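You operate a simulated robot arm through the tools that you are given. There is no shell and no other tool.

The job below is to be done with a simulated robot arm. You get a single attempt, and the scene is never put back.

JOB
At the desk strip, swap the yellow plug for the green plug.
Fine: strip off first, on again after; the pulled plug goes into the white plug rest; drop nothing.

The check looks at the end state, three seconds after you hand in, the way a careful person would. Anything else that was tipped, shoved, dropped, spilled or broken makes it a failure.

ROBOT AND FRAMES
A 6-joint arm with a two-finger parallel gripper, fixed in place. Base frame: the origin is on the floor under the middle of its stand, x ahead of it, y to its left, z up. Units: m, rad, N and s.
With the tool pointing down near the work surface it reaches from about 0.1 to 0.66 m from the base axis. Its first joint turns from -1.152 to 1.152 rad. Payload 2.45 kg.
The TCP is the grasp point between the finger pads, 0.024 m short of the fingertips. In the tool frame z runs along the fingers and y along their closing line. Largest opening 0.068 m; finger width 0.017, thickness 0.01; the body of the gripper, 0.04 by 0.07 m, starts 0.041 m behind the TCP.
Orientation is told as [roll, pitch, yaw] about the base's x, y, z axes, in that order, counted from this pose: with the fingers straight down and closing along the base's y, the tool's x points along the base's -x, its y along +y and its z along -z.

CONTROLS
- The arm moves only by the tool arm_command. Its argument "targets" is a list of rows, each an object of numbers (a shift or turn left out is 0, a gripper value left out holds the last): "rx", "ry", "rz": the turn, a rotation vector about the tool's x, y, z in units of 120 degrees (1.0 is 120 degrees); "x", "y", "z": the shift along the tool's x, y, z in units of 500 mm (1.0 is 500 mm); "grip": the gripper command, from -1 (fully open) to 1 (shut), values between in proportion. In form: [{"rx": .., "ry": .., "rz": .., "x": .., "y": .., "z": .., "grip": ..}, ...]. A call has 1 to 20 rows; each row is the pose to reach, as a shift and turn from the pose commanded when the call began, along the tool's axes at that moment. A call with a number of a shift or a turn outside -1 to 1 is refused whole. Rows are played at 5 a second. More than 0.05 m and 0.15 rad between two rows, or a gripper value outside its range, and nothing of the call is played. A pose out of reach is approached as far as the arm can. The call stops where the force on the tool passes 40 N (or 10 N more than at its start, if that is more) or the arm is blocked; 0.2 s more then pass. The fingers move at their own pace (about 0.108 m/s each) and stop on an object; they squeeze with about 43 N. The grip force told is the motor's: it shows also when the fingers shut on nothing. Time passes only in rows, and 0.2 s behind the last, so rows that repeat a pose let the fingers close. It gives the time, the measured TCP pose, the force on the tool (base axes), the opening and the grip force at its end, in the units of the frame above (readings bear some noise), with the torque about the TCP (base axes, N m) and any sound that the robot's microphone picked up, and new pictures: "pictures" is both (left out), scene, wrist or none.
- Cameras (640 x 400 px; columns grow to the right, rows downward): "scene" is fixed at [0.1608, 0.4207, 1.4429]; the picture's right is [-0.75, -0.66, 0.00], its down [-0.51, 0.58, -0.64] and it looks along [0.42, -0.48, -0.77] (base axes); focal length 318 px, centre (320, 200). "wrist" rides on the gripper at [0.084, 0.011, -0.075] in the tool frame; the picture's right is [-0.13, 0.99, 0.00], its down [-0.60, -0.08, -0.79] and it looks along [-0.79, -0.10, 0.61] (tool axes); focal length 251 px, centre (320, 200). There is no depth. A picture from a camera that has moved, and an enlarged one, comes with that camera's place and axes in the base frame and with its lens.
- zoom(camera, box): a new picture of the part [left, top, right, bottom] of that camera's present view, enlarged. No time passes.
- close_job(): hands the job in; it is judged then, once.

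Places have to be worked out from the pictures, the camera data and where the tool is seen. Open the gripper and draw the arm clear of the work before you hand the job in, unless the task says otherwise.

The tools are called after "Call:" as name(argument=value, ...) on one line, values as JSON. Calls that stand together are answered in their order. arm_command: Moves the arm, as the interface text tells. Its arguments: {"type":"object","properties":{"targets":{"type":"array","items":{"type":"object","properties":{"rx":{"type":"number"},"ry":{"type":"number"},"rz":{"type":"number"},"x":{"type":"number"},"y":{"type":"number"},"z":{"type":"number"},"grip":{"type":"number"}}}},"pictures":{"type":"string","enum":["both","scene","wrist","none"]}},"required":["targets"]} The other tools are called the same way: zoom (camera, box) takes an enlarged picture of a part of a camera's view; close_job () hands the job in.

At the start:

```text
time: 0.0
tool_pos: [0.4421, -0.0518, 0.9156]
tool_rot: [-0.001, -0.002, -0.001]
wrist_force: [-0.5, 0.7, -0.7]
torque: [-0.01, 0.0, 0.01]
gripper_width: 0.0678
gripper_force: 0.1
```

scene: 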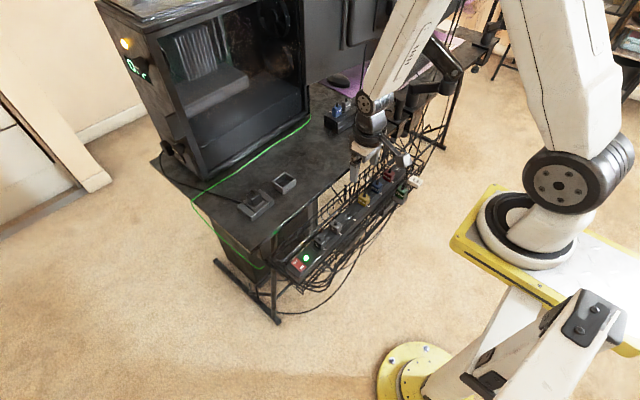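
wrist: 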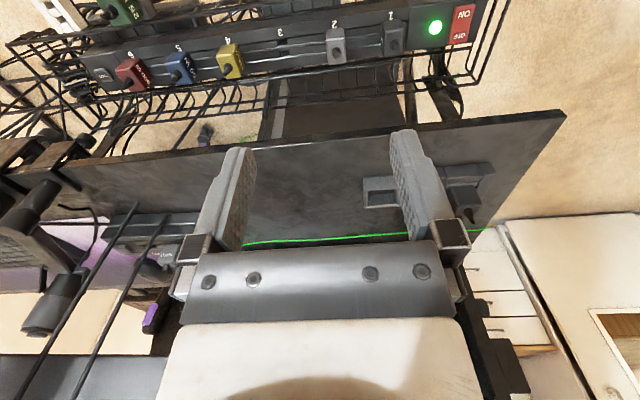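

I start by looking closely at both camera views to find the strip, plugs, the switch and the white plug rest.

Call:
zoom(camera="scene", box=[270, 140, 430, 290])

Call:
zoom(camera="wrist", box=[0, 0, 320, 140])

Call:
zoom(camera="wrist", box=[200, 0, 520, 140])

Call:
zoom(camera="scene", box=[320, 60, 480, 220])

```text
2.67 times, centred on (350, 215) of scene
camera zoom: at [0.1608, 0.4207, 1.4429], right [-0.75, -0.66, 0.0], down [-0.51, 0.58, -0.64], along [0.42, -0.48, -0.77], focal length 849 px, centre (240, 160)
```

zoom: 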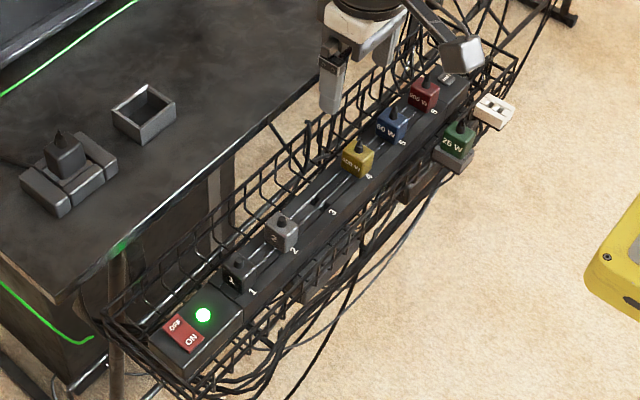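

```text
2.00 times, centred on (160, 70) of wrist
camera zoom: at [0.3569, -0.039, 0.9897], right [0.13, 0.99, 0.0], down [0.6, -0.08, 0.79], along [0.79, -0.1, -0.61], focal length 503 px, centre (640, 460)
```

zoom: 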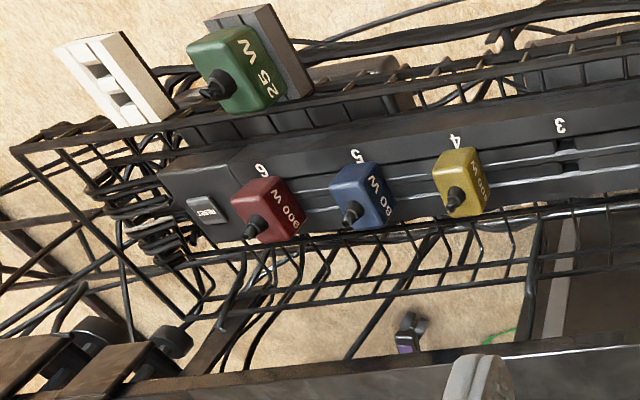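

```text
2.00 times, centred on (360, 70) of wrist
camera zoom: at [0.3569, -0.039, 0.9897], right [0.13, 0.99, 0.0], down [0.6, -0.08, 0.79], along [0.79, -0.1, -0.61], focal length 503 px, centre (240, 460)
```

zoom: 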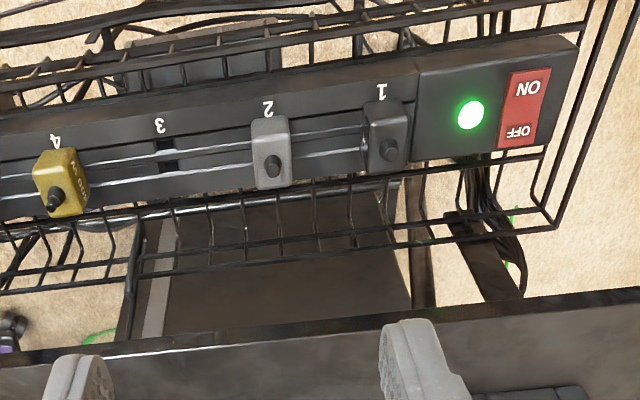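

```text
2.50 times, centred on (400, 140) of scene
camera zoom: at [0.1608, 0.4207, 1.4429], right [-0.75, -0.66, 0.0], down [-0.51, 0.58, -0.64], along [0.42, -0.48, -0.77], focal length 796 px, centre (120, 350)
```

zoom: 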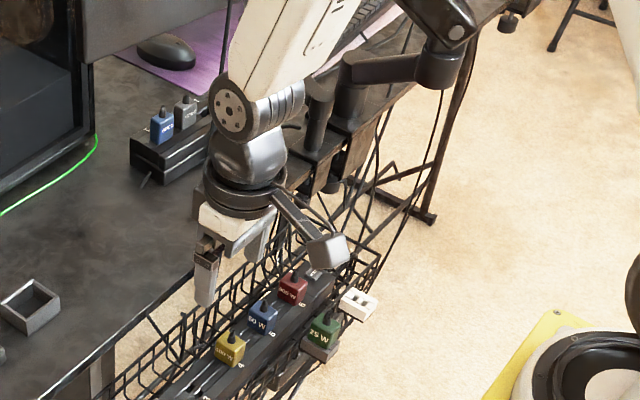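

The strip lies in the tray along the desk edge at about x≈0.49, z≈0.62. The yellow plug in socket 4 is near (0.486,-0.164,0.665), green is parked near (0.43,-0.33,0.58), and the rest is near (0.43,-0.43,0.555). I'll move the wrist camera lower and closer on the robot side to measure these better.

Call:
arm_command(targets=[{"x": 0.025, "y": -0.06, "z": 0.046}, {"x": 0.05, "y": -0.12, "z": 0.092}, {"x": 0.075, "y": -0.18, "z": 0.138}, {"x": 0.1, "y": -0.24, "z": 0.184}, {"x": 0.124, "y": -0.296, "z": 0.232}, {"x": 0.124, "y": -0.296, "z": 0.232}], pictures="both")

```text
time: 1.4
tool_pos: [0.3798, -0.2024, 0.8007]
tool_rot: [0.0, 0.0, -0.001]
wrist_force: [-0.7, 0.5, 0.1]
torque: [-0.01, 0.02, 0.0]
gripper_width: 0.0682
gripper_force: 0.0
camera wrist: at [0.2949, -0.1895, 0.8741], right [0.13, 0.99, 0.0], down [0.6, -0.08, 0.79], along [0.79, -0.1, -0.61], focal length 251 px, centre (320, 200)
```

scene: 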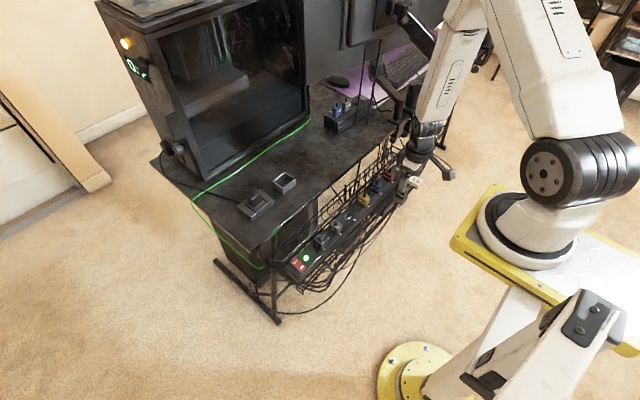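
wrist: 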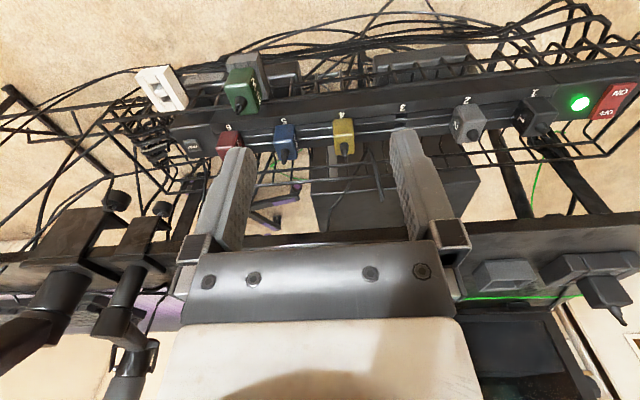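

Call:
zoom(camera="wrist", box=[120, 40, 280, 140])

Call:
zoom(camera="wrist", box=[260, 60, 420, 160])

Call:
zoom(camera="wrist", box=[440, 60, 640, 185])

Call:
zoom(camera="scene", box=[340, 140, 440, 220])

Call:
zoom(camera="scene", box=[250, 200, 350, 290])

```text
4.00 times, centred on (200, 90) of wrist
camera zoom: at [0.2949, -0.1895, 0.8741], right [0.13, 0.99, 0.0], down [0.6, -0.08, 0.79], along [0.79, -0.1, -0.61], focal length 1006 px, centre (800, 640)
```

zoom: 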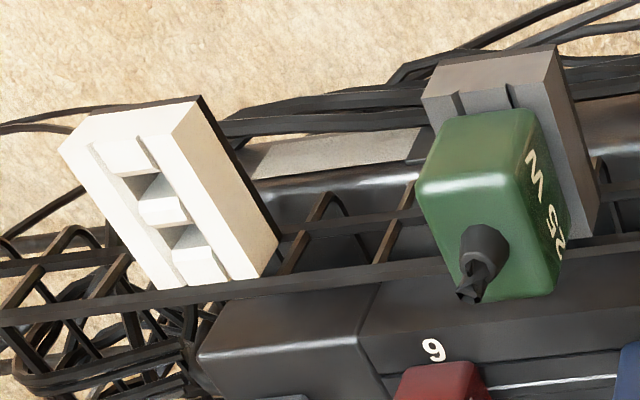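

```text
4.00 times, centred on (340, 110) of wrist
camera zoom: at [0.2949, -0.1895, 0.8741], right [0.13, 0.99, 0.0], down [0.6, -0.08, 0.79], along [0.79, -0.1, -0.61], focal length 1006 px, centre (240, 560)
```

zoom: 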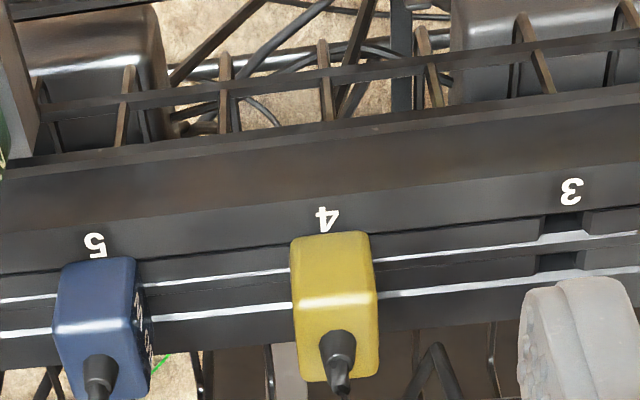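

```text
3.20 times, centred on (540, 122) of wrist
camera zoom: at [0.2949, -0.1895, 0.8741], right [0.13, 0.99, 0.0], down [0.6, -0.08, 0.79], along [0.79, -0.1, -0.61], focal length 805 px, centre (-384, 448)
```

zoom: 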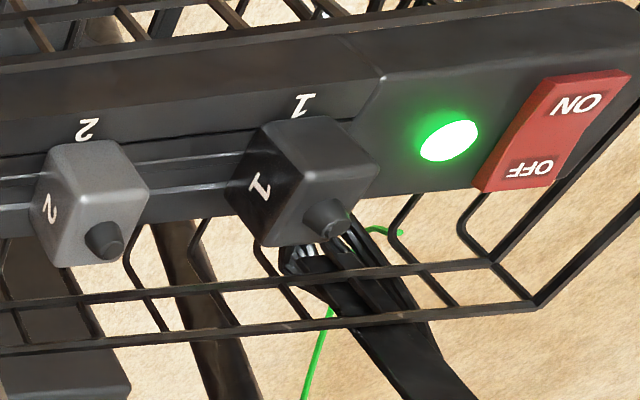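

```text
5.00 times, centred on (390, 180) of scene
camera zoom: at [0.1608, 0.4207, 1.4429], right [-0.75, -0.66, 0.0], down [-0.51, 0.58, -0.64], along [0.42, -0.48, -0.77], focal length 1591 px, centre (-30, 300)
```

zoom: 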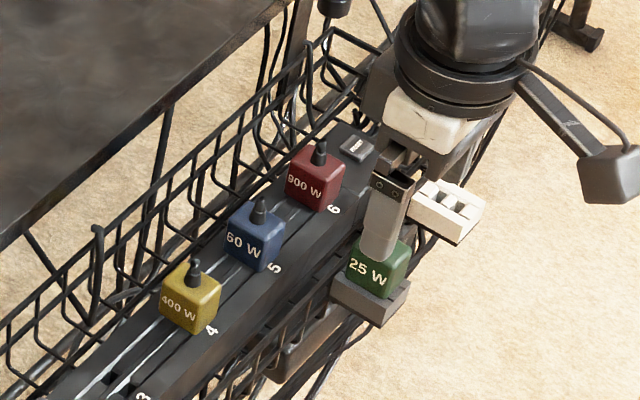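

```text
4.44 times, centred on (300, 245) of scene
camera zoom: at [0.1608, 0.4207, 1.4429], right [-0.75, -0.66, 0.0], down [-0.51, 0.58, -0.64], along [0.42, -0.48, -0.77], focal length 1414 px, centre (409, 0)
```

zoom: 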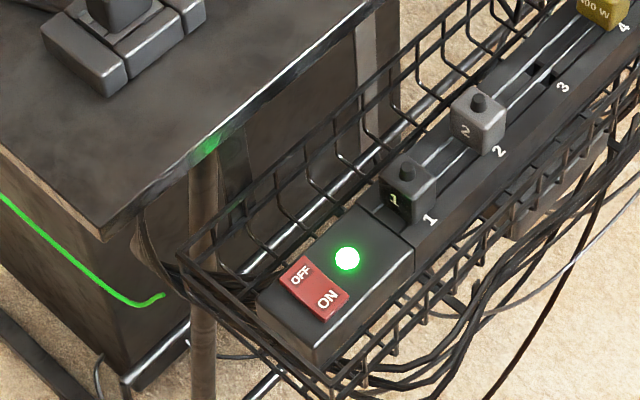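

Yellow's top is about (0.499,-0.186,0.638), roughly 24 mm along y, 30 mm along x and 31 mm tall, standing on a strip surface near z≈0.606. I need better fixes on the green plug and the white rest, so I'll shift the camera in front of them.

Call:
arm_command(targets=[{"x": 0.03, "y": -0.07, "z": 0.0}, {"x": 0.06, "y": -0.14, "z": 0.0}, {"x": 0.09, "y": -0.21, "z": 0.0}, {"x": 0.11, "y": -0.28, "z": 0.0}, {"x": 0.11, "y": -0.28, "z": 0.0}], pictures="both")

```text
time: 2.6
tool_pos: [0.3214, -0.339, 0.8]
tool_rot: [0.0, -0.001, -0.001]
wrist_force: [0.3, -0.4, 0.1]
torque: [-0.04, 0.0, 0.01]
gripper_width: 0.068
gripper_force: 0.0
camera wrist: at [0.2371, -0.3281, 0.8748], right [0.13, 0.99, 0.0], down [0.6, -0.08, 0.79], along [0.79, -0.1, -0.61], focal length 251 px, centre (320, 200)
```

scene: 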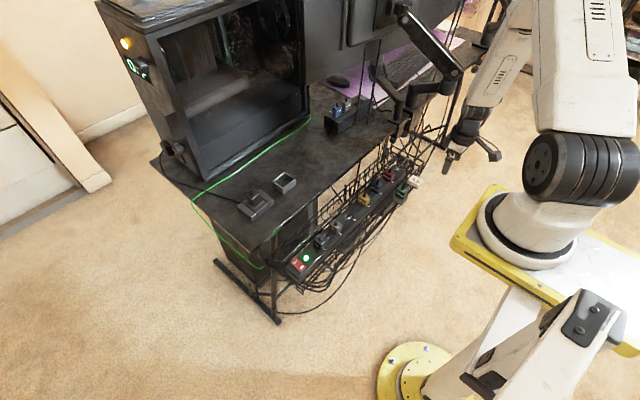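
wrist: 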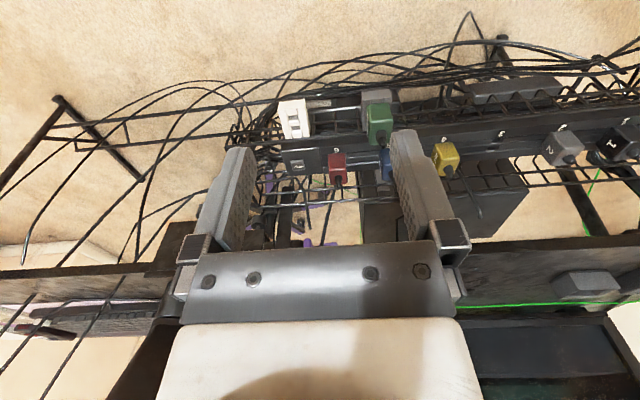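

Call:
zoom(camera="wrist", box=[260, 70, 420, 170])

Call:
zoom(camera="scene", box=[360, 155, 440, 205])

Call:
zoom(camera="scene", box=[320, 165, 400, 215])

Call:
zoom(camera="wrist", box=[410, 100, 570, 200])

```text
4.00 times, centred on (340, 120) of wrist
camera zoom: at [0.2371, -0.3281, 0.8748], right [0.13, 0.99, 0.0], down [0.6, -0.08, 0.79], along [0.79, -0.1, -0.61], focal length 1006 px, centre (240, 520)
```

zoom: 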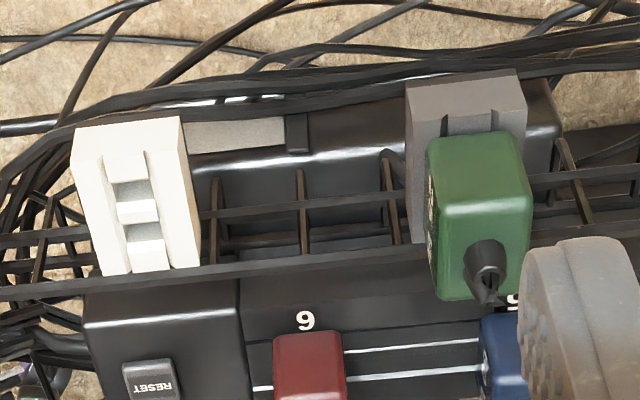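

```text
8.00 times, centred on (400, 180) of scene
camera zoom: at [0.1608, 0.4207, 1.4429], right [-0.75, -0.66, 0.0], down [-0.51, 0.58, -0.64], along [0.42, -0.48, -0.77], focal length 2546 px, centre (-320, 360)
```

zoom: 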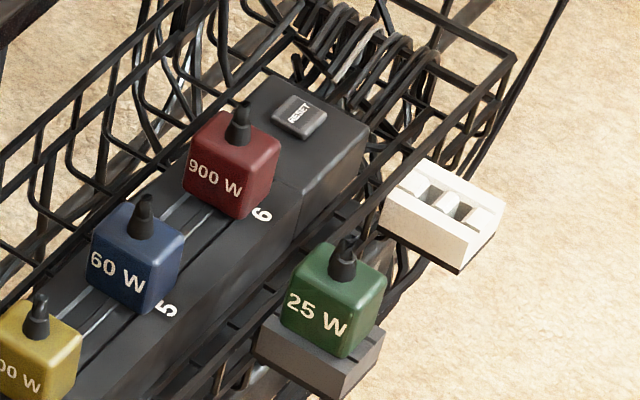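

```text
8.00 times, centred on (360, 190) of scene
camera zoom: at [0.1608, 0.4207, 1.4429], right [-0.75, -0.66, 0.0], down [-0.51, 0.58, -0.64], along [0.42, -0.48, -0.77], focal length 2546 px, centre (0, 280)
```

zoom: 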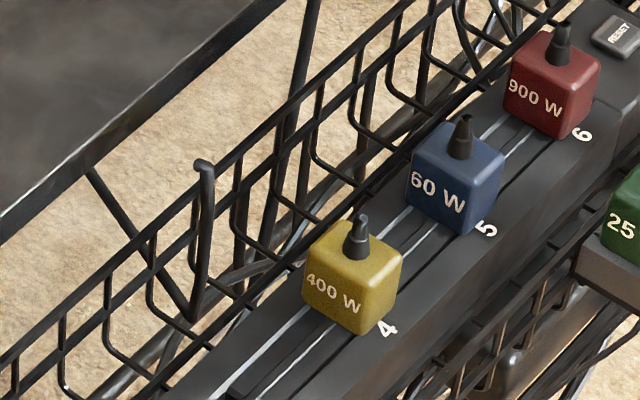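

```text
4.00 times, centred on (490, 150) of wrist
camera zoom: at [0.2371, -0.3281, 0.8748], right [0.13, 0.99, 0.0], down [0.6, -0.08, 0.79], along [0.79, -0.1, -0.61], focal length 1006 px, centre (-360, 400)
```

zoom: 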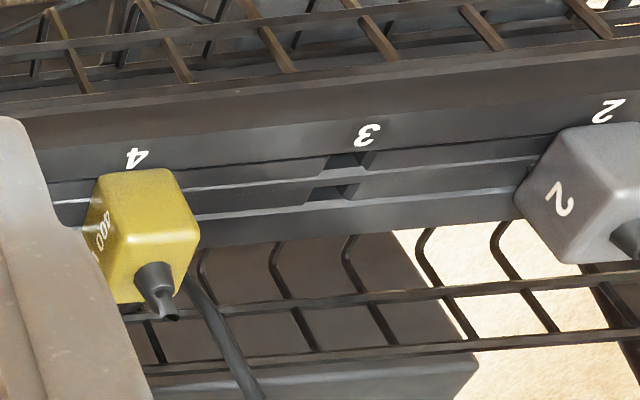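

I'll zoom in harder on the white rest, green plug, and yellow plug from this viewpoint for accurate corners.

Call:
zoom(camera="wrist", box=[270, 90, 334, 130])

Call:
zoom(camera="wrist", box=[348, 80, 412, 150])

Call:
zoom(camera="scene", box=[400, 165, 432, 195])

```text
10.00 times, centred on (302, 110) of wrist
camera zoom: at [0.2371, -0.3281, 0.8748], right [0.13, 0.99, 0.0], down [0.6, -0.08, 0.79], along [0.79, -0.1, -0.61], focal length 2514 px, centre (500, 1100)
```

zoom: 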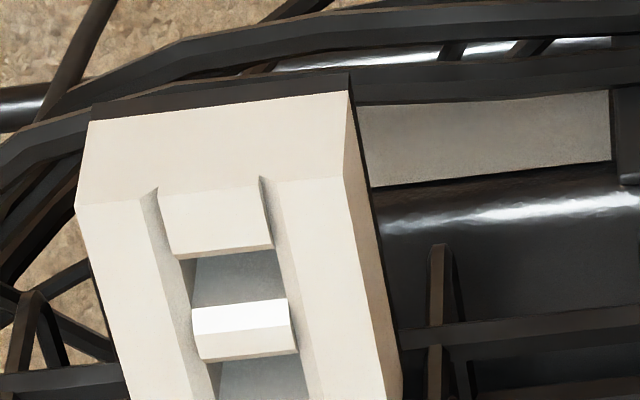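

```text
5.71 times, centred on (380, 115) of wrist
camera zoom: at [0.2371, -0.3281, 0.8748], right [0.13, 0.99, 0.0], down [0.6, -0.08, 0.79], along [0.79, -0.1, -0.61], focal length 1437 px, centre (-23, 686)
```

zoom: 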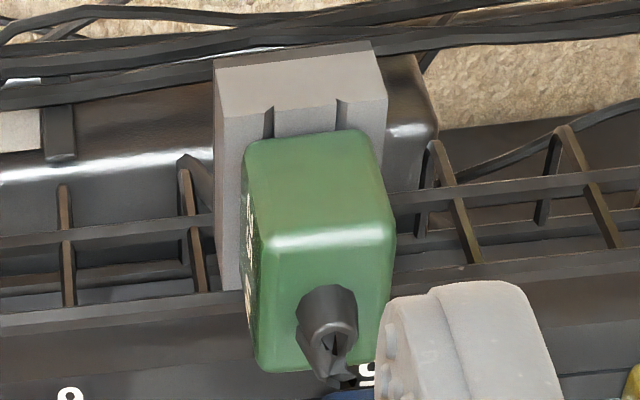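

```text
13.33 times, centred on (416, 180) of scene
camera zoom: at [0.1608, 0.4207, 1.4429], right [-0.75, -0.66, 0.0], down [-0.51, 0.58, -0.64], along [0.42, -0.48, -0.77], focal length 4244 px, centre (-960, 467)
```

zoom: 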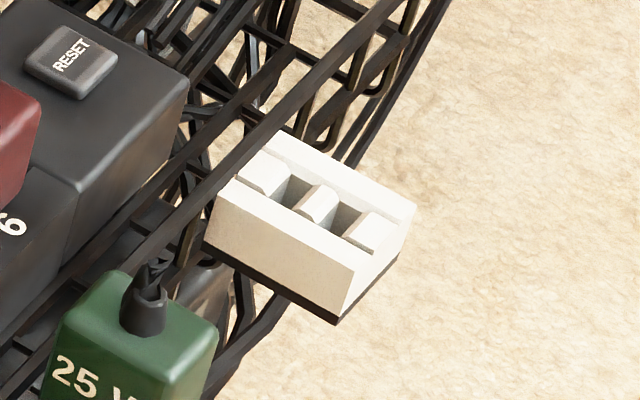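

Triangulation gives yellow centred near (0.505,-0.187), top z≈0.63. Green is near (0.422,-0.284), top z≈0.643, and the white rest is near (0.421,-0.384), top z≈0.612. Next I check clearances: the desk edge, the rear fence of the tray, and other things nearby.

Call:
zoom(camera="wrist", box=[430, 120, 640, 260])

Call:
zoom(camera="wrist", box=[0, 60, 260, 300])

Call:
zoom(camera="scene", box=[320, 80, 480, 190])

```text
2.86 times, centred on (535, 190) of wrist
camera zoom: at [0.2371, -0.3281, 0.8748], right [0.13, 0.99, 0.0], down [0.6, -0.08, 0.79], along [0.79, -0.1, -0.61], focal length 718 px, centre (-294, 229)
```

zoom: 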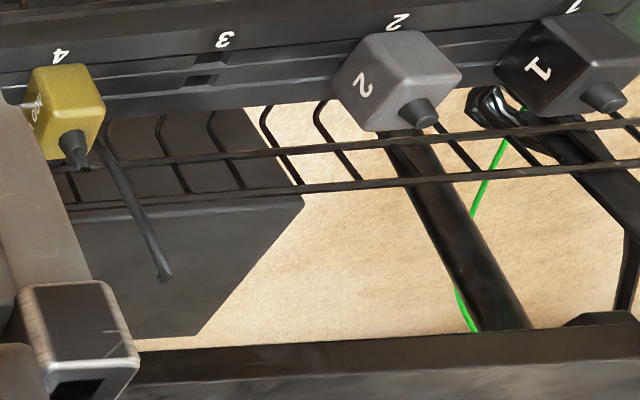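

```text
1.67 times, centred on (130, 180) of wrist
camera zoom: at [0.2371, -0.3281, 0.8748], right [0.13, 0.99, 0.0], down [0.6, -0.08, 0.79], along [0.79, -0.1, -0.61], focal length 419 px, centre (637, 233)
```

zoom: 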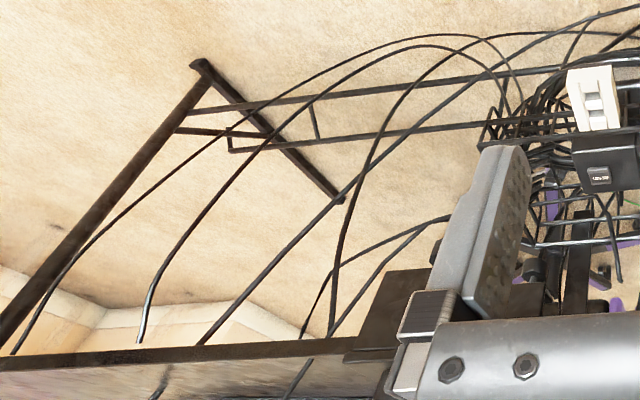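

```text
3.64 times, centred on (400, 135) of scene
camera zoom: at [0.1608, 0.4207, 1.4429], right [-0.75, -0.66, 0.0], down [-0.51, 0.58, -0.64], along [0.42, -0.48, -0.77], focal length 1157 px, centre (29, 436)
```

zoom: 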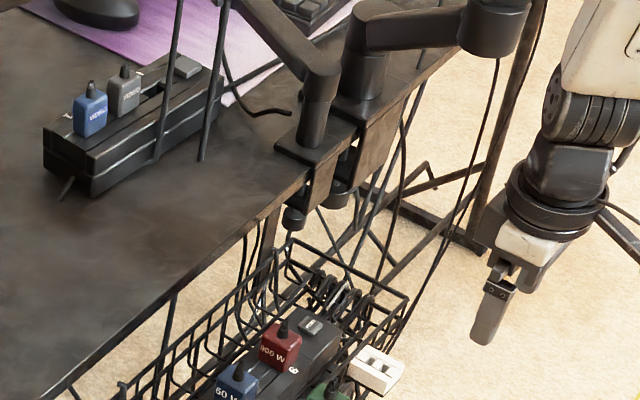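

The clearances look good. The desk edge is at about x≈0.577, z 0.71–0.725, and the rear hook is near (0.551,-0.147,0.683). The rocker spans x 0.482–0.527 and y 0.118–0.146 at z≈0.60, with OFF on the far (+x) half. I now move across, staying high, to look at the switch, and shut the gripper on the way.

Call:
arm_command(targets=[{"x": -0.02, "y": 0.088, "z": 0.004, "grip": -1}, {"x": -0.04, "y": 0.176, "z": 0.008}, {"x": -0.06, "y": 0.264, "z": 0.012}, {"x": -0.08, "y": 0.352, "z": 0.016}, {"x": -0.1, "y": 0.44, "z": 0.02}, {"x": -0.12, "y": 0.528, "z": 0.024}, {"x": -0.14, "y": 0.616, "z": 0.028}, {"x": -0.16, "y": 0.704, "z": 0.032}, {"x": -0.18, "y": 0.792, "z": 0.036}, {"x": -0.198, "y": 0.878, "z": 0.04, "grip": 1}, {"x": -0.198, "y": 0.878, "z": 0.04, "grip": 1}, {"x": -0.198, "y": 0.878, "z": 0.04, "grip": 1}], pictures="both")

```text
time: 5.2
tool_pos: [0.4231, 0.1037, 0.7805]
tool_rot: [0.001, 0.001, 0.001]
wrist_force: [0.1, -0.1, 0.0]
torque: [0.0, -0.01, -0.01]
gripper_width: 0.0001
gripper_force: 23.2
camera wrist: at [0.338, 0.1155, 0.8548], right [0.13, 0.99, 0.0], down [0.6, -0.08, 0.79], along [0.79, -0.1, -0.61], focal length 251 px, centre (320, 200)
```

scene: 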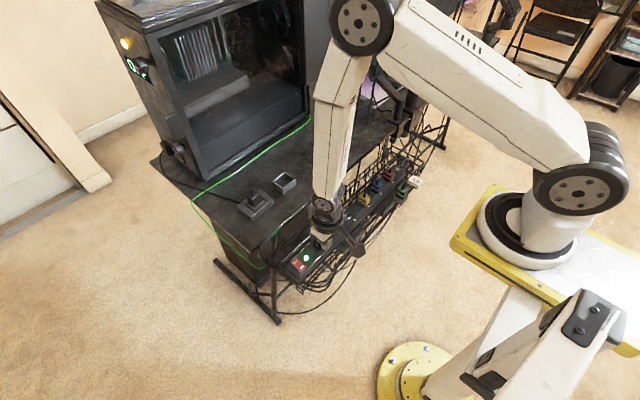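
wrist: 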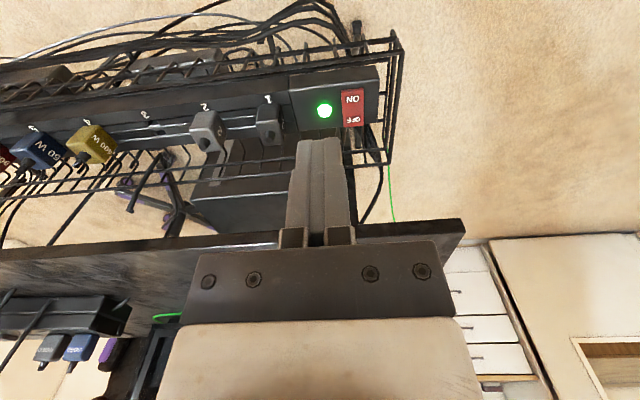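

The switch is in view with the light green. I'll zoom in to fix the rocker's exact place from here.

Call:
zoom(camera="wrist", box=[280, 70, 400, 145])

Call:
zoom(camera="scene", box=[270, 210, 370, 280])

```text
5.33 times, centred on (340, 108) of wrist
camera zoom: at [0.338, 0.1155, 0.8548], right [0.13, 0.99, 0.0], down [0.6, -0.08, 0.79], along [0.79, -0.1, -0.61], focal length 1341 px, centre (213, 693)
```

zoom: 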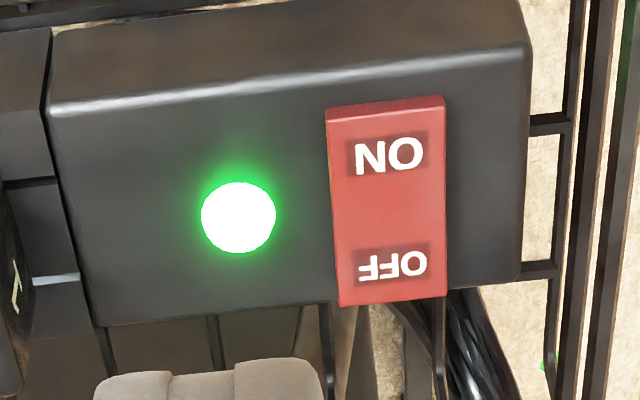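

```text
5.71 times, centred on (320, 245) of scene
camera zoom: at [0.1608, 0.4208, 1.4429], right [-0.75, -0.66, 0.0], down [-0.51, 0.58, -0.64], along [0.42, -0.48, -0.77], focal length 1819 px, centre (320, -57)
```

zoom: 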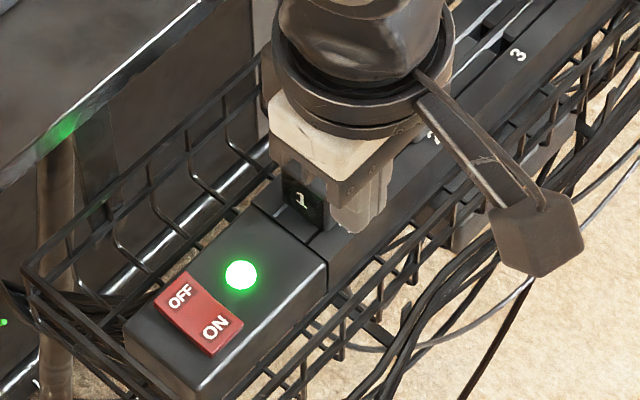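

The OFF half of the rocker is centred at about (0.520,0.1315,0.600). I move over it and descend so the closed fingertips stop about 35 mm above it, then check the alignment.

Call:
arm_command(targets=[{"x": -0.065, "y": 0.018, "z": 0.0, "grip": 1}, {"x": -0.13, "y": 0.036, "z": 0.0}, {"x": -0.196, "y": 0.054, "z": 0.0}, {"x": -0.196, "y": 0.054, "z": 0.06}, {"x": -0.196, "y": 0.054, "z": 0.12}, {"x": -0.196, "y": 0.054, "z": 0.18}, {"x": -0.196, "y": 0.054, "z": 0.24}, {"x": -0.196, "y": 0.054, "z": 0.24}, {"x": -0.196, "y": 0.054, "z": 0.24}], pictures="both")

```text
time: 7.2
tool_pos: [0.5231, 0.1269, 0.6589]
tool_rot: [0.001, 0.0, 0.0]
wrist_force: [0.1, 0.1, 0.1]
torque: [0.01, -0.01, -0.01]
gripper_width: 0.0005
gripper_force: 23.8
camera wrist: at [0.4382, 0.1387, 0.7332], right [0.13, 0.99, 0.0], down [0.6, -0.08, 0.79], along [0.79, -0.1, -0.61], focal length 251 px, centre (320, 200)
```

scene: 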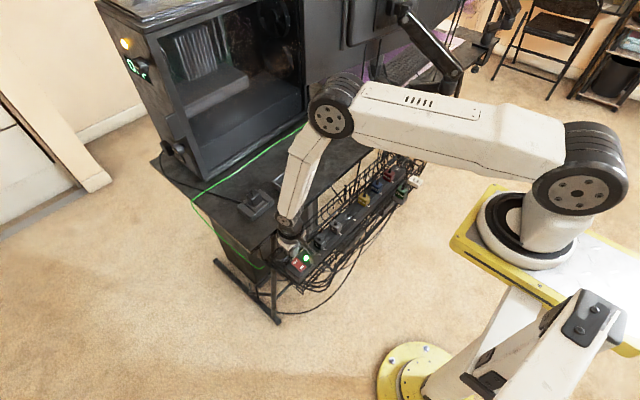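
wrist: 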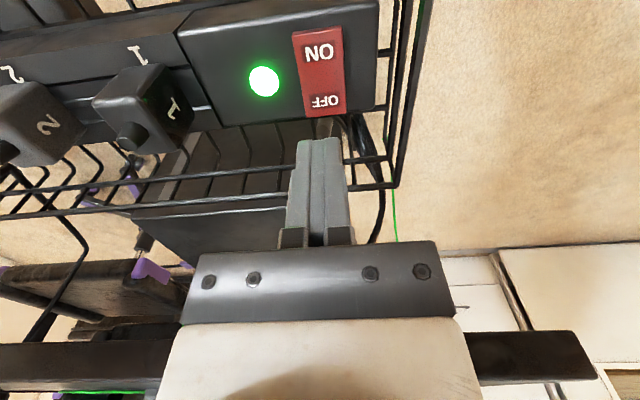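

The TCP is at about (0.522,0.128,0.658), and its projection lands near the far edge of OFF. I shift by -3 mm in x and +4 mm in y, then lower slowly to the rocker while watching the force.

Call:
arm_command(targets=[{"x": 0.006, "y": 0.008, "z": 0.02, "grip": 1}, {"x": 0.006, "y": 0.008, "z": 0.04}, {"x": 0.006, "y": 0.008, "z": 0.056}, {"x": 0.006, "y": 0.008, "z": 0.06}, {"x": 0.006, "y": 0.008, "z": 0.064}, {"x": 0.006, "y": 0.008, "z": 0.064}], pictures="both")

```text
time: 8.6
tool_pos: [0.5187, 0.13, 0.6261]
tool_rot: [0.002, -0.001, 0.0]
wrist_force: [-3.9, -6.3, 22.6]
torque: [-0.17, 0.28, 0.12]
gripper_width: 0.0
gripper_force: 23.3
camera wrist: at [0.434, 0.1432, 0.7018], right [0.13, 0.99, 0.0], down [0.6, -0.08, 0.79], along [0.79, -0.1, -0.61], focal length 251 px, centre (320, 200)
```

scene: 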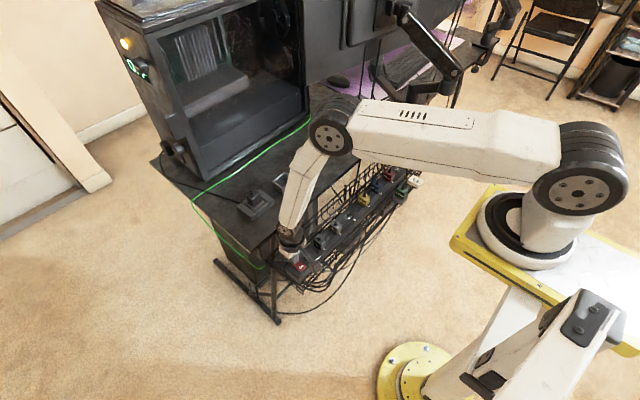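
wrist: 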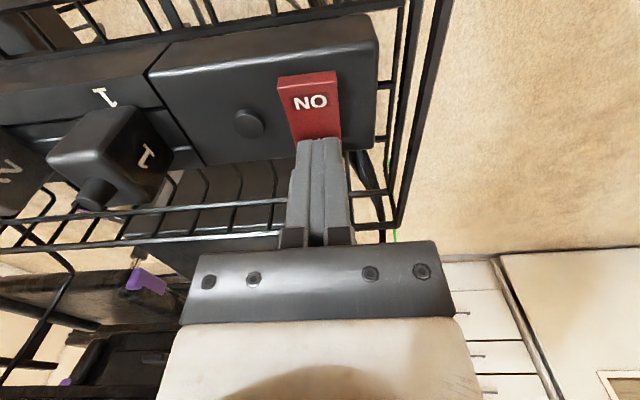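

The green light went out with about 23 N on the rocker, so the strip is off. I rise, open the gripper, and move to view the yellow plug with the fingers open.

Call:
arm_command(targets=[{"x": 0.0, "y": 0.0, "z": -0.06, "grip": 1}, {"x": 0.0, "y": 0.0, "z": -0.13}, {"x": 0.04, "y": -0.04, "z": -0.2}, {"x": 0.08, "y": -0.11, "z": -0.226}, {"x": 0.12, "y": -0.18, "z": -0.226}, {"x": 0.16, "y": -0.25, "z": -0.226}, {"x": 0.19, "y": -0.32, "z": -0.226}, {"x": 0.206, "y": -0.4, "z": -0.226}, {"x": 0.206, "y": -0.48, "z": -0.226, "grip": -1}, {"x": 0.206, "y": -0.56, "z": -0.226}, {"x": 0.206, "y": -0.638, "z": -0.226}, {"x": 0.206, "y": -0.638, "z": -0.226}, {"x": 0.206, "y": -0.638, "z": -0.226}], pictures="both")

```text
time: 11.4
tool_pos: [0.4155, -0.1866, 0.742]
tool_rot: [-0.001, 0.001, 0.001]
wrist_force: [-0.3, 0.8, 0.6]
torque: [0.03, -0.04, 0.0]
gripper_width: 0.0681
gripper_force: 0.0
camera wrist: at [0.3319, -0.1753, 0.8168], right [0.13, 0.99, 0.0], down [0.6, -0.08, 0.79], along [0.79, -0.1, -0.61], focal length 251 px, centre (320, 200)
```

scene: 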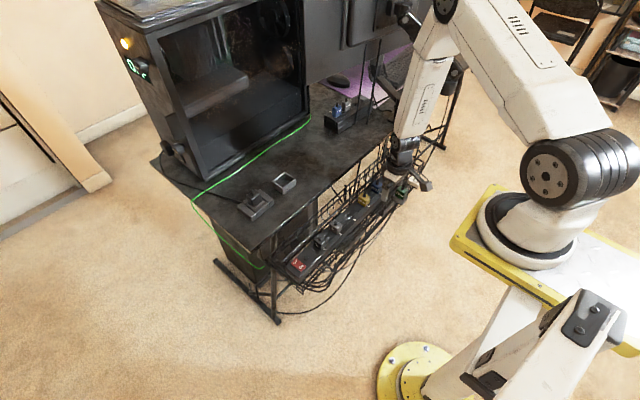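
wrist: 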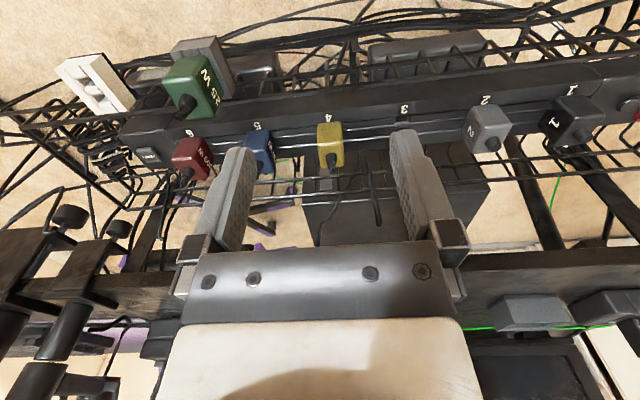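

Call:
zoom(camera="wrist", box=[290, 105, 370, 205])

Call:
zoom(camera="wrist", box=[298, 110, 362, 150])

Call:
zoom(camera="scene", box=[280, 235, 340, 275])

```text
4.00 times, centred on (330, 155) of wrist
camera zoom: at [0.3319, -0.1753, 0.8168], right [0.13, 0.99, 0.0], down [0.6, -0.08, 0.79], along [0.79, -0.1, -0.61], focal length 1006 px, centre (280, 380)
```

zoom: 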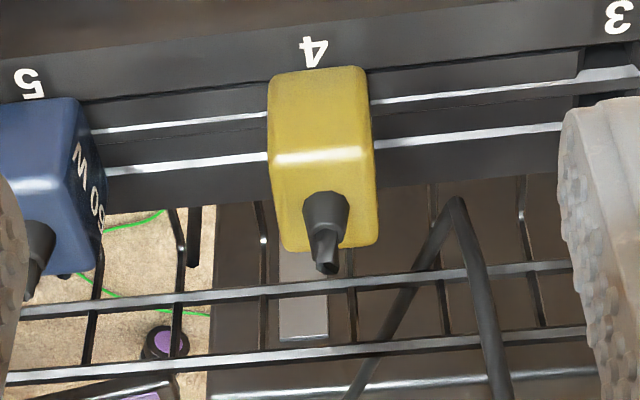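

```text
10.00 times, centred on (330, 130) of wrist
camera zoom: at [0.3319, -0.1753, 0.8168], right [0.13, 0.99, 0.0], down [0.6, -0.08, 0.79], along [0.79, -0.1, -0.61], focal length 2514 px, centre (220, 900)
```

zoom: 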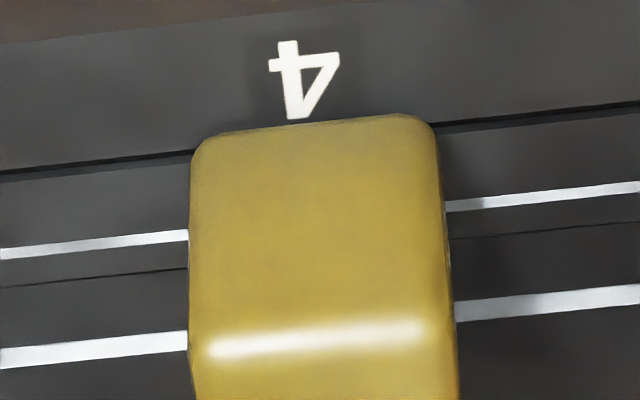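

```text
10.00 times, centred on (310, 255) of scene
camera zoom: at [0.1608, 0.4207, 1.4429], right [-0.75, -0.66, 0.0], down [-0.51, 0.58, -0.64], along [0.42, -0.48, -0.77], focal length 3183 px, centre (420, -350)
```

zoom: 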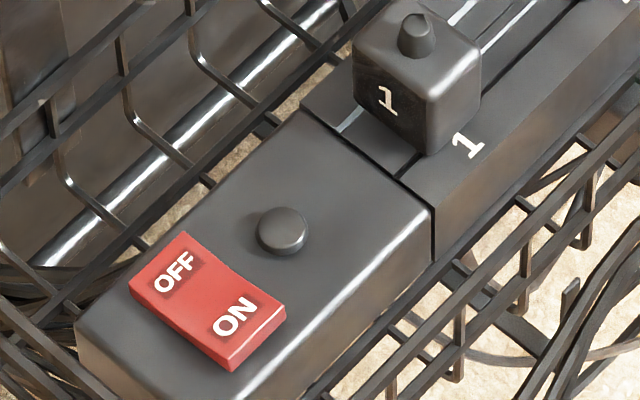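

The strip stays off. The yellow plug is centred at (0.5057,-0.1863), about 25 mm wide along y, with its base near z≈0.60 and cord stub tip near 0.651. I move over it with the fingers open and stop with the tips just above the stub to check alignment.

Call:
arm_command(targets=[{"x": -0.06, "y": 0.0, "z": 0.0, "grip": -1}, {"x": -0.12, "y": 0.0, "z": 0.0}, {"x": -0.18, "y": 0.0, "z": 0.0}, {"x": -0.18, "y": 0.0, "z": 0.04}, {"x": -0.18, "y": 0.0, "z": 0.08}, {"x": -0.18, "y": 0.0, "z": 0.08}, {"x": -0.18, "y": 0.0, "z": 0.08}], pictures="both")

```text
time: 13.0
tool_pos: [0.5052, -0.1875, 0.7018]
tool_rot: [0.001, -0.001, 0.001]
wrist_force: [0.3, 0.3, 0.1]
torque: [0.0, 0.01, -0.01]
gripper_width: 0.068
gripper_force: 0.0
camera wrist: at [0.4207, -0.1752, 0.7759], right [0.13, 0.99, 0.0], down [0.6, -0.08, 0.79], along [0.79, -0.1, -0.61], focal length 251 px, centre (320, 200)
```

scene: 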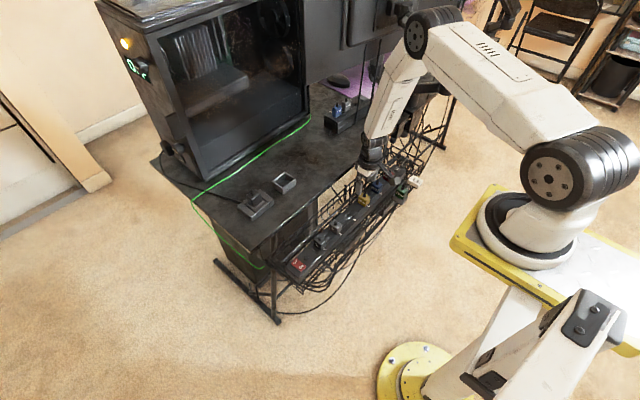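
wrist: 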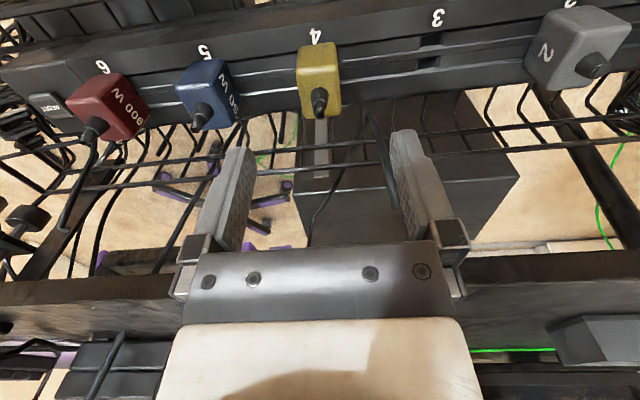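

Call:
zoom(camera="wrist", box=[280, 35, 360, 135])

```text
4.00 times, centred on (320, 85) of wrist
camera zoom: at [0.4207, -0.1752, 0.7759], right [0.13, 0.99, 0.0], down [0.6, -0.08, 0.79], along [0.79, -0.1, -0.61], focal length 1006 px, centre (320, 660)
```

zoom: 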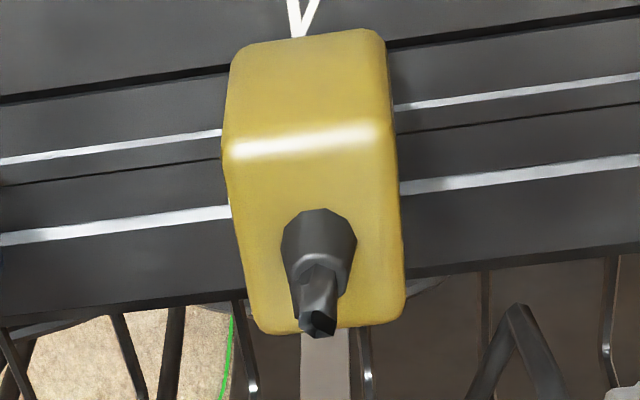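

The alignment is within 1 mm: TCP (0.5047,-0.1862), plug centre (0.5056,-0.1863). I lower to TCP z≈0.631 (tips about 7 mm above the strip face) and close on the plug.

Call:
arm_command(targets=[{"x": -0.002, "y": 0.0, "z": 0.04, "grip": -1}, {"x": -0.002, "y": 0.0, "z": 0.08}, {"x": -0.002, "y": 0.0, "z": 0.11}, {"x": -0.002, "y": 0.0, "z": 0.139}, {"x": -0.002, "y": 0.0, "z": 0.139}, {"x": -0.002, "y": 0.0, "z": 0.139}], pictures="both")

```text
time: 14.4
tool_pos: [0.5058, -0.186, 0.632]
tool_rot: [0.0, 0.0, 0.001]
wrist_force: [-0.7, 1.0, -0.2]
torque: [0.02, 0.03, 0.01]
gripper_width: 0.068
gripper_force: 0.1
camera wrist: at [0.4214, -0.174, 0.7057], right [0.13, 0.99, 0.0], down [0.6, -0.08, 0.79], along [0.79, -0.1, -0.61], focal length 251 px, centre (320, 200)
```

scene: 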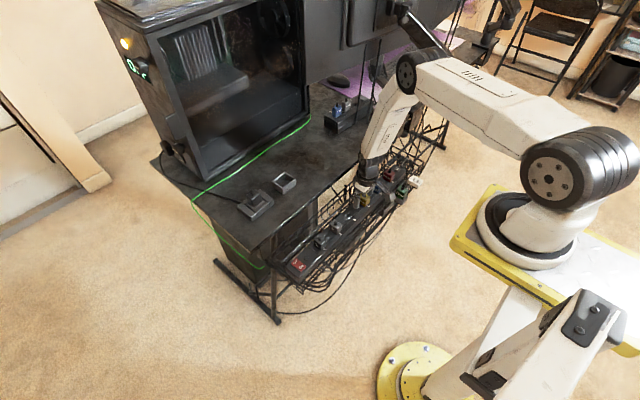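
wrist: 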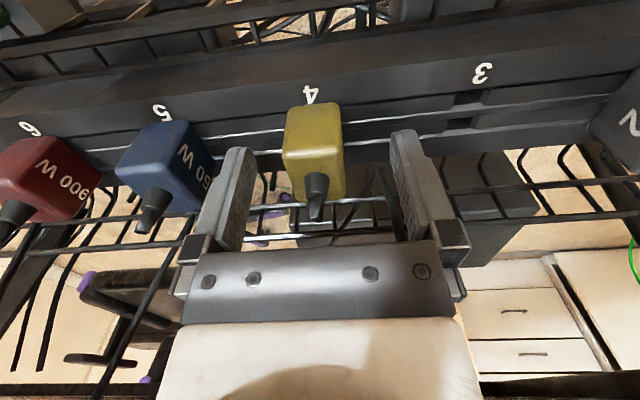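

The fingers straddle the plug, with the TCP about 1.3 mm to +y of its centre. I correct that and close.

Call:
arm_command(targets=[{"x": 0.0, "y": -0.0026, "z": 0.0, "grip": -1}, {"x": 0.0, "y": -0.0026, "z": 0.0, "grip": 1}, {"x": 0.0, "y": -0.0026, "z": 0.0, "grip": 1}, {"x": 0.0, "y": -0.0026, "z": 0.0, "grip": 1}, {"x": 0.0, "y": -0.0026, "z": 0.0, "grip": 1}], pictures="wrist")

```text
time: 15.6
tool_pos: [0.5059, -0.188, 0.6314]
tool_rot: [-0.002, 0.0, 0.0]
wrist_force: [0.3, -0.7, 0.2]
torque: [-0.02, 0.02, 0.02]
gripper_width: 0.0251
gripper_force: 41.3
camera wrist: at [0.4217, -0.1757, 0.7056], right [0.13, 0.99, 0.0], down [0.6, -0.08, 0.79], along [0.79, -0.1, -0.61], focal length 251 px, centre (320, 200)
```

wrist: 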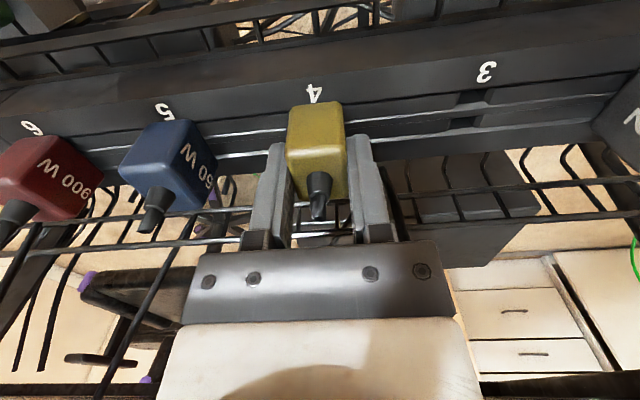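

The grip is firm (25.1 mm width, 41 N) with almost no side load. I pull straight up gently.

Call:
arm_command(targets=[{"x": 0.0, "y": 0.0, "z": -0.006, "grip": 1}, {"x": 0.0, "y": 0.0, "z": -0.012}, {"x": 0.0, "y": 0.0, "z": -0.02}, {"x": 0.0, "y": 0.0, "z": -0.03}, {"x": 0.0, "y": 0.0, "z": -0.04}, {"x": 0.0, "y": 0.0, "z": -0.055}, {"x": 0.0, "y": 0.0, "z": -0.075}, {"x": 0.0, "y": 0.0, "z": -0.1}, {"x": 0.0, "y": 0.0, "z": -0.13}, {"x": 0.0, "y": 0.0, "z": -0.13}], pictures="both")

```text
time: 17.8
tool_pos: [0.5068, -0.1899, 0.6961]
tool_rot: [0.001, 0.001, 0.0]
wrist_force: [-0.3, -0.2, -0.9]
torque: [0.0, 0.01, -0.01]
gripper_width: 0.025
gripper_force: 40.7
camera wrist: at [0.4221, -0.1778, 0.7706], right [0.13, 0.99, 0.0], down [0.6, -0.08, 0.79], along [0.79, -0.1, -0.61], focal length 251 px, centre (320, 200)
```

scene: 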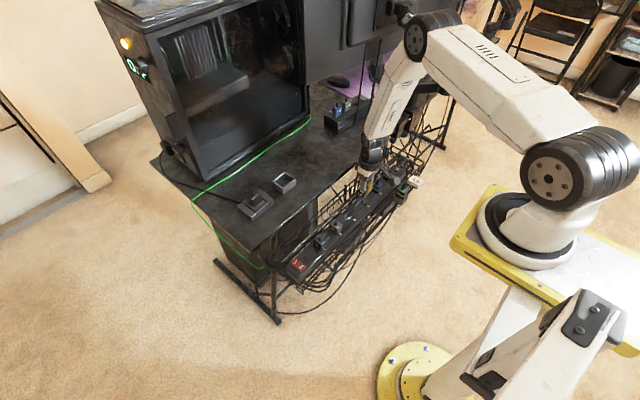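
wrist: 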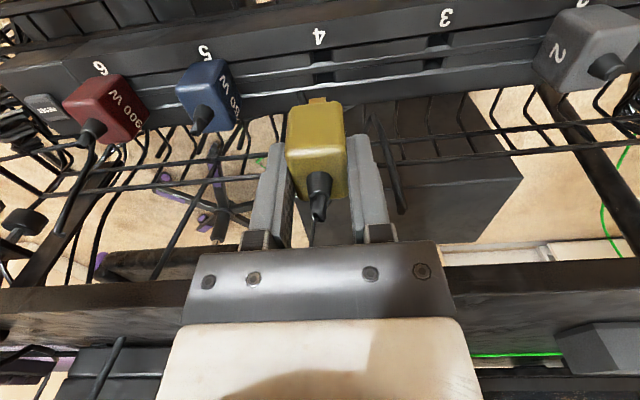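

The yellow plug is out, still gripped at 25.0 mm, and socket 4's slots are visible. I zoom in to see its pins and the socket slots.

Call:
zoom(camera="wrist", box=[270, 20, 370, 230])

Call:
zoom(camera="wrist", box=[290, 30, 354, 110])

Call:
zoom(camera="scene", box=[340, 150, 400, 210])

```text
1.90 times, centred on (320, 125) of wrist
camera zoom: at [0.4221, -0.1778, 0.7706], right [0.13, 0.99, 0.0], down [0.6, -0.08, 0.79], along [0.79, -0.1, -0.61], focal length 479 px, centre (320, 343)
```

zoom: 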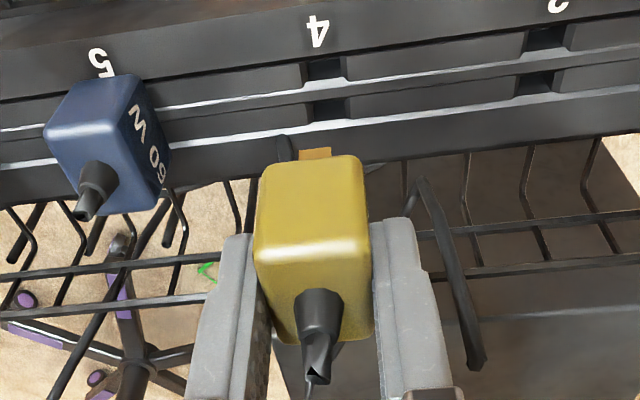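

```text
5.00 times, centred on (322, 70) of wrist
camera zoom: at [0.4221, -0.1778, 0.7706], right [0.13, 0.99, 0.0], down [0.6, -0.08, 0.79], along [0.79, -0.1, -0.61], focal length 1257 px, centre (310, 850)
```

zoom: 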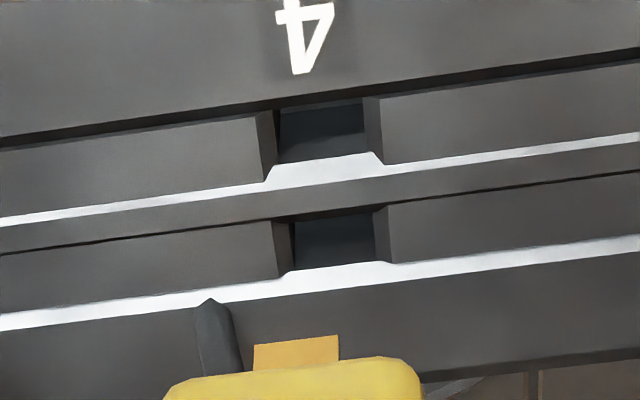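

```text
6.67 times, centred on (370, 180) of scene
camera zoom: at [0.1608, 0.4207, 1.4429], right [-0.75, -0.66, 0.0], down [-0.51, 0.58, -0.64], along [0.42, -0.48, -0.77], focal length 2122 px, centre (-13, 333)
```

zoom: 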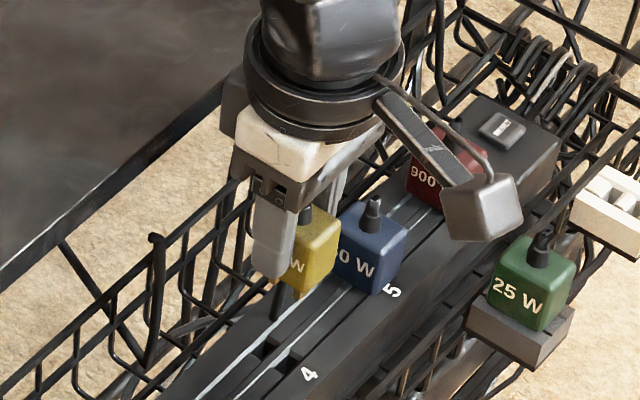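

The plug has flat blade pins spaced along x, matching the slots in the socket and the rest. I raise it well clear of the other plugs and carry it back toward the robot to view both rests up close.

Call:
arm_command(targets=[{"x": 0.0, "y": 0.0, "z": -0.06, "grip": 1}, {"x": 0.0, "y": 0.0, "z": -0.12}, {"x": 0.03, "y": 0.0, "z": -0.158}, {"x": 0.08, "y": -0.04, "z": -0.158}, {"x": 0.13, "y": -0.1, "z": -0.158}, {"x": 0.18, "y": -0.16, "z": -0.158}, {"x": 0.23, "y": -0.22, "z": -0.158}, {"x": 0.232, "y": -0.282, "z": -0.158}, {"x": 0.232, "y": -0.282, "z": -0.158}, {"x": 0.232, "y": -0.282, "z": -0.158}], pictures="both")

```text
time: 20.0
tool_pos: [0.3921, -0.3315, 0.7745]
tool_rot: [-0.001, -0.001, 0.001]
wrist_force: [0.6, 0.4, -0.5]
torque: [0.0, 0.02, -0.01]
gripper_width: 0.0249
gripper_force: 40.6
camera wrist: at [0.3082, -0.3195, 0.8489], right [0.13, 0.99, 0.0], down [0.6, -0.08, 0.79], along [0.79, -0.1, -0.61], focal length 251 px, centre (320, 200)
```

scene: 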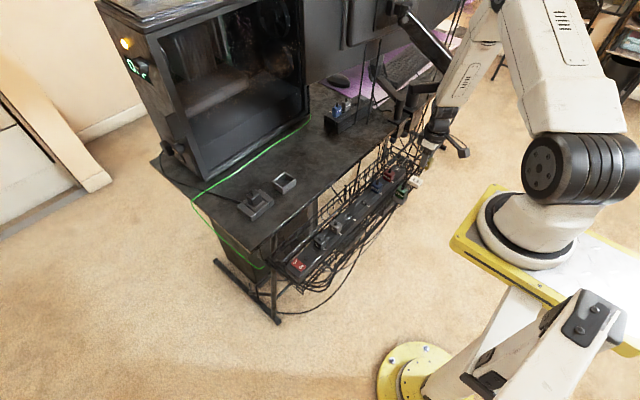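
wrist: 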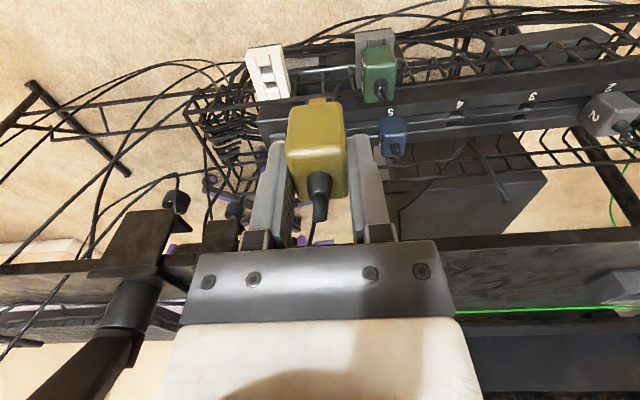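

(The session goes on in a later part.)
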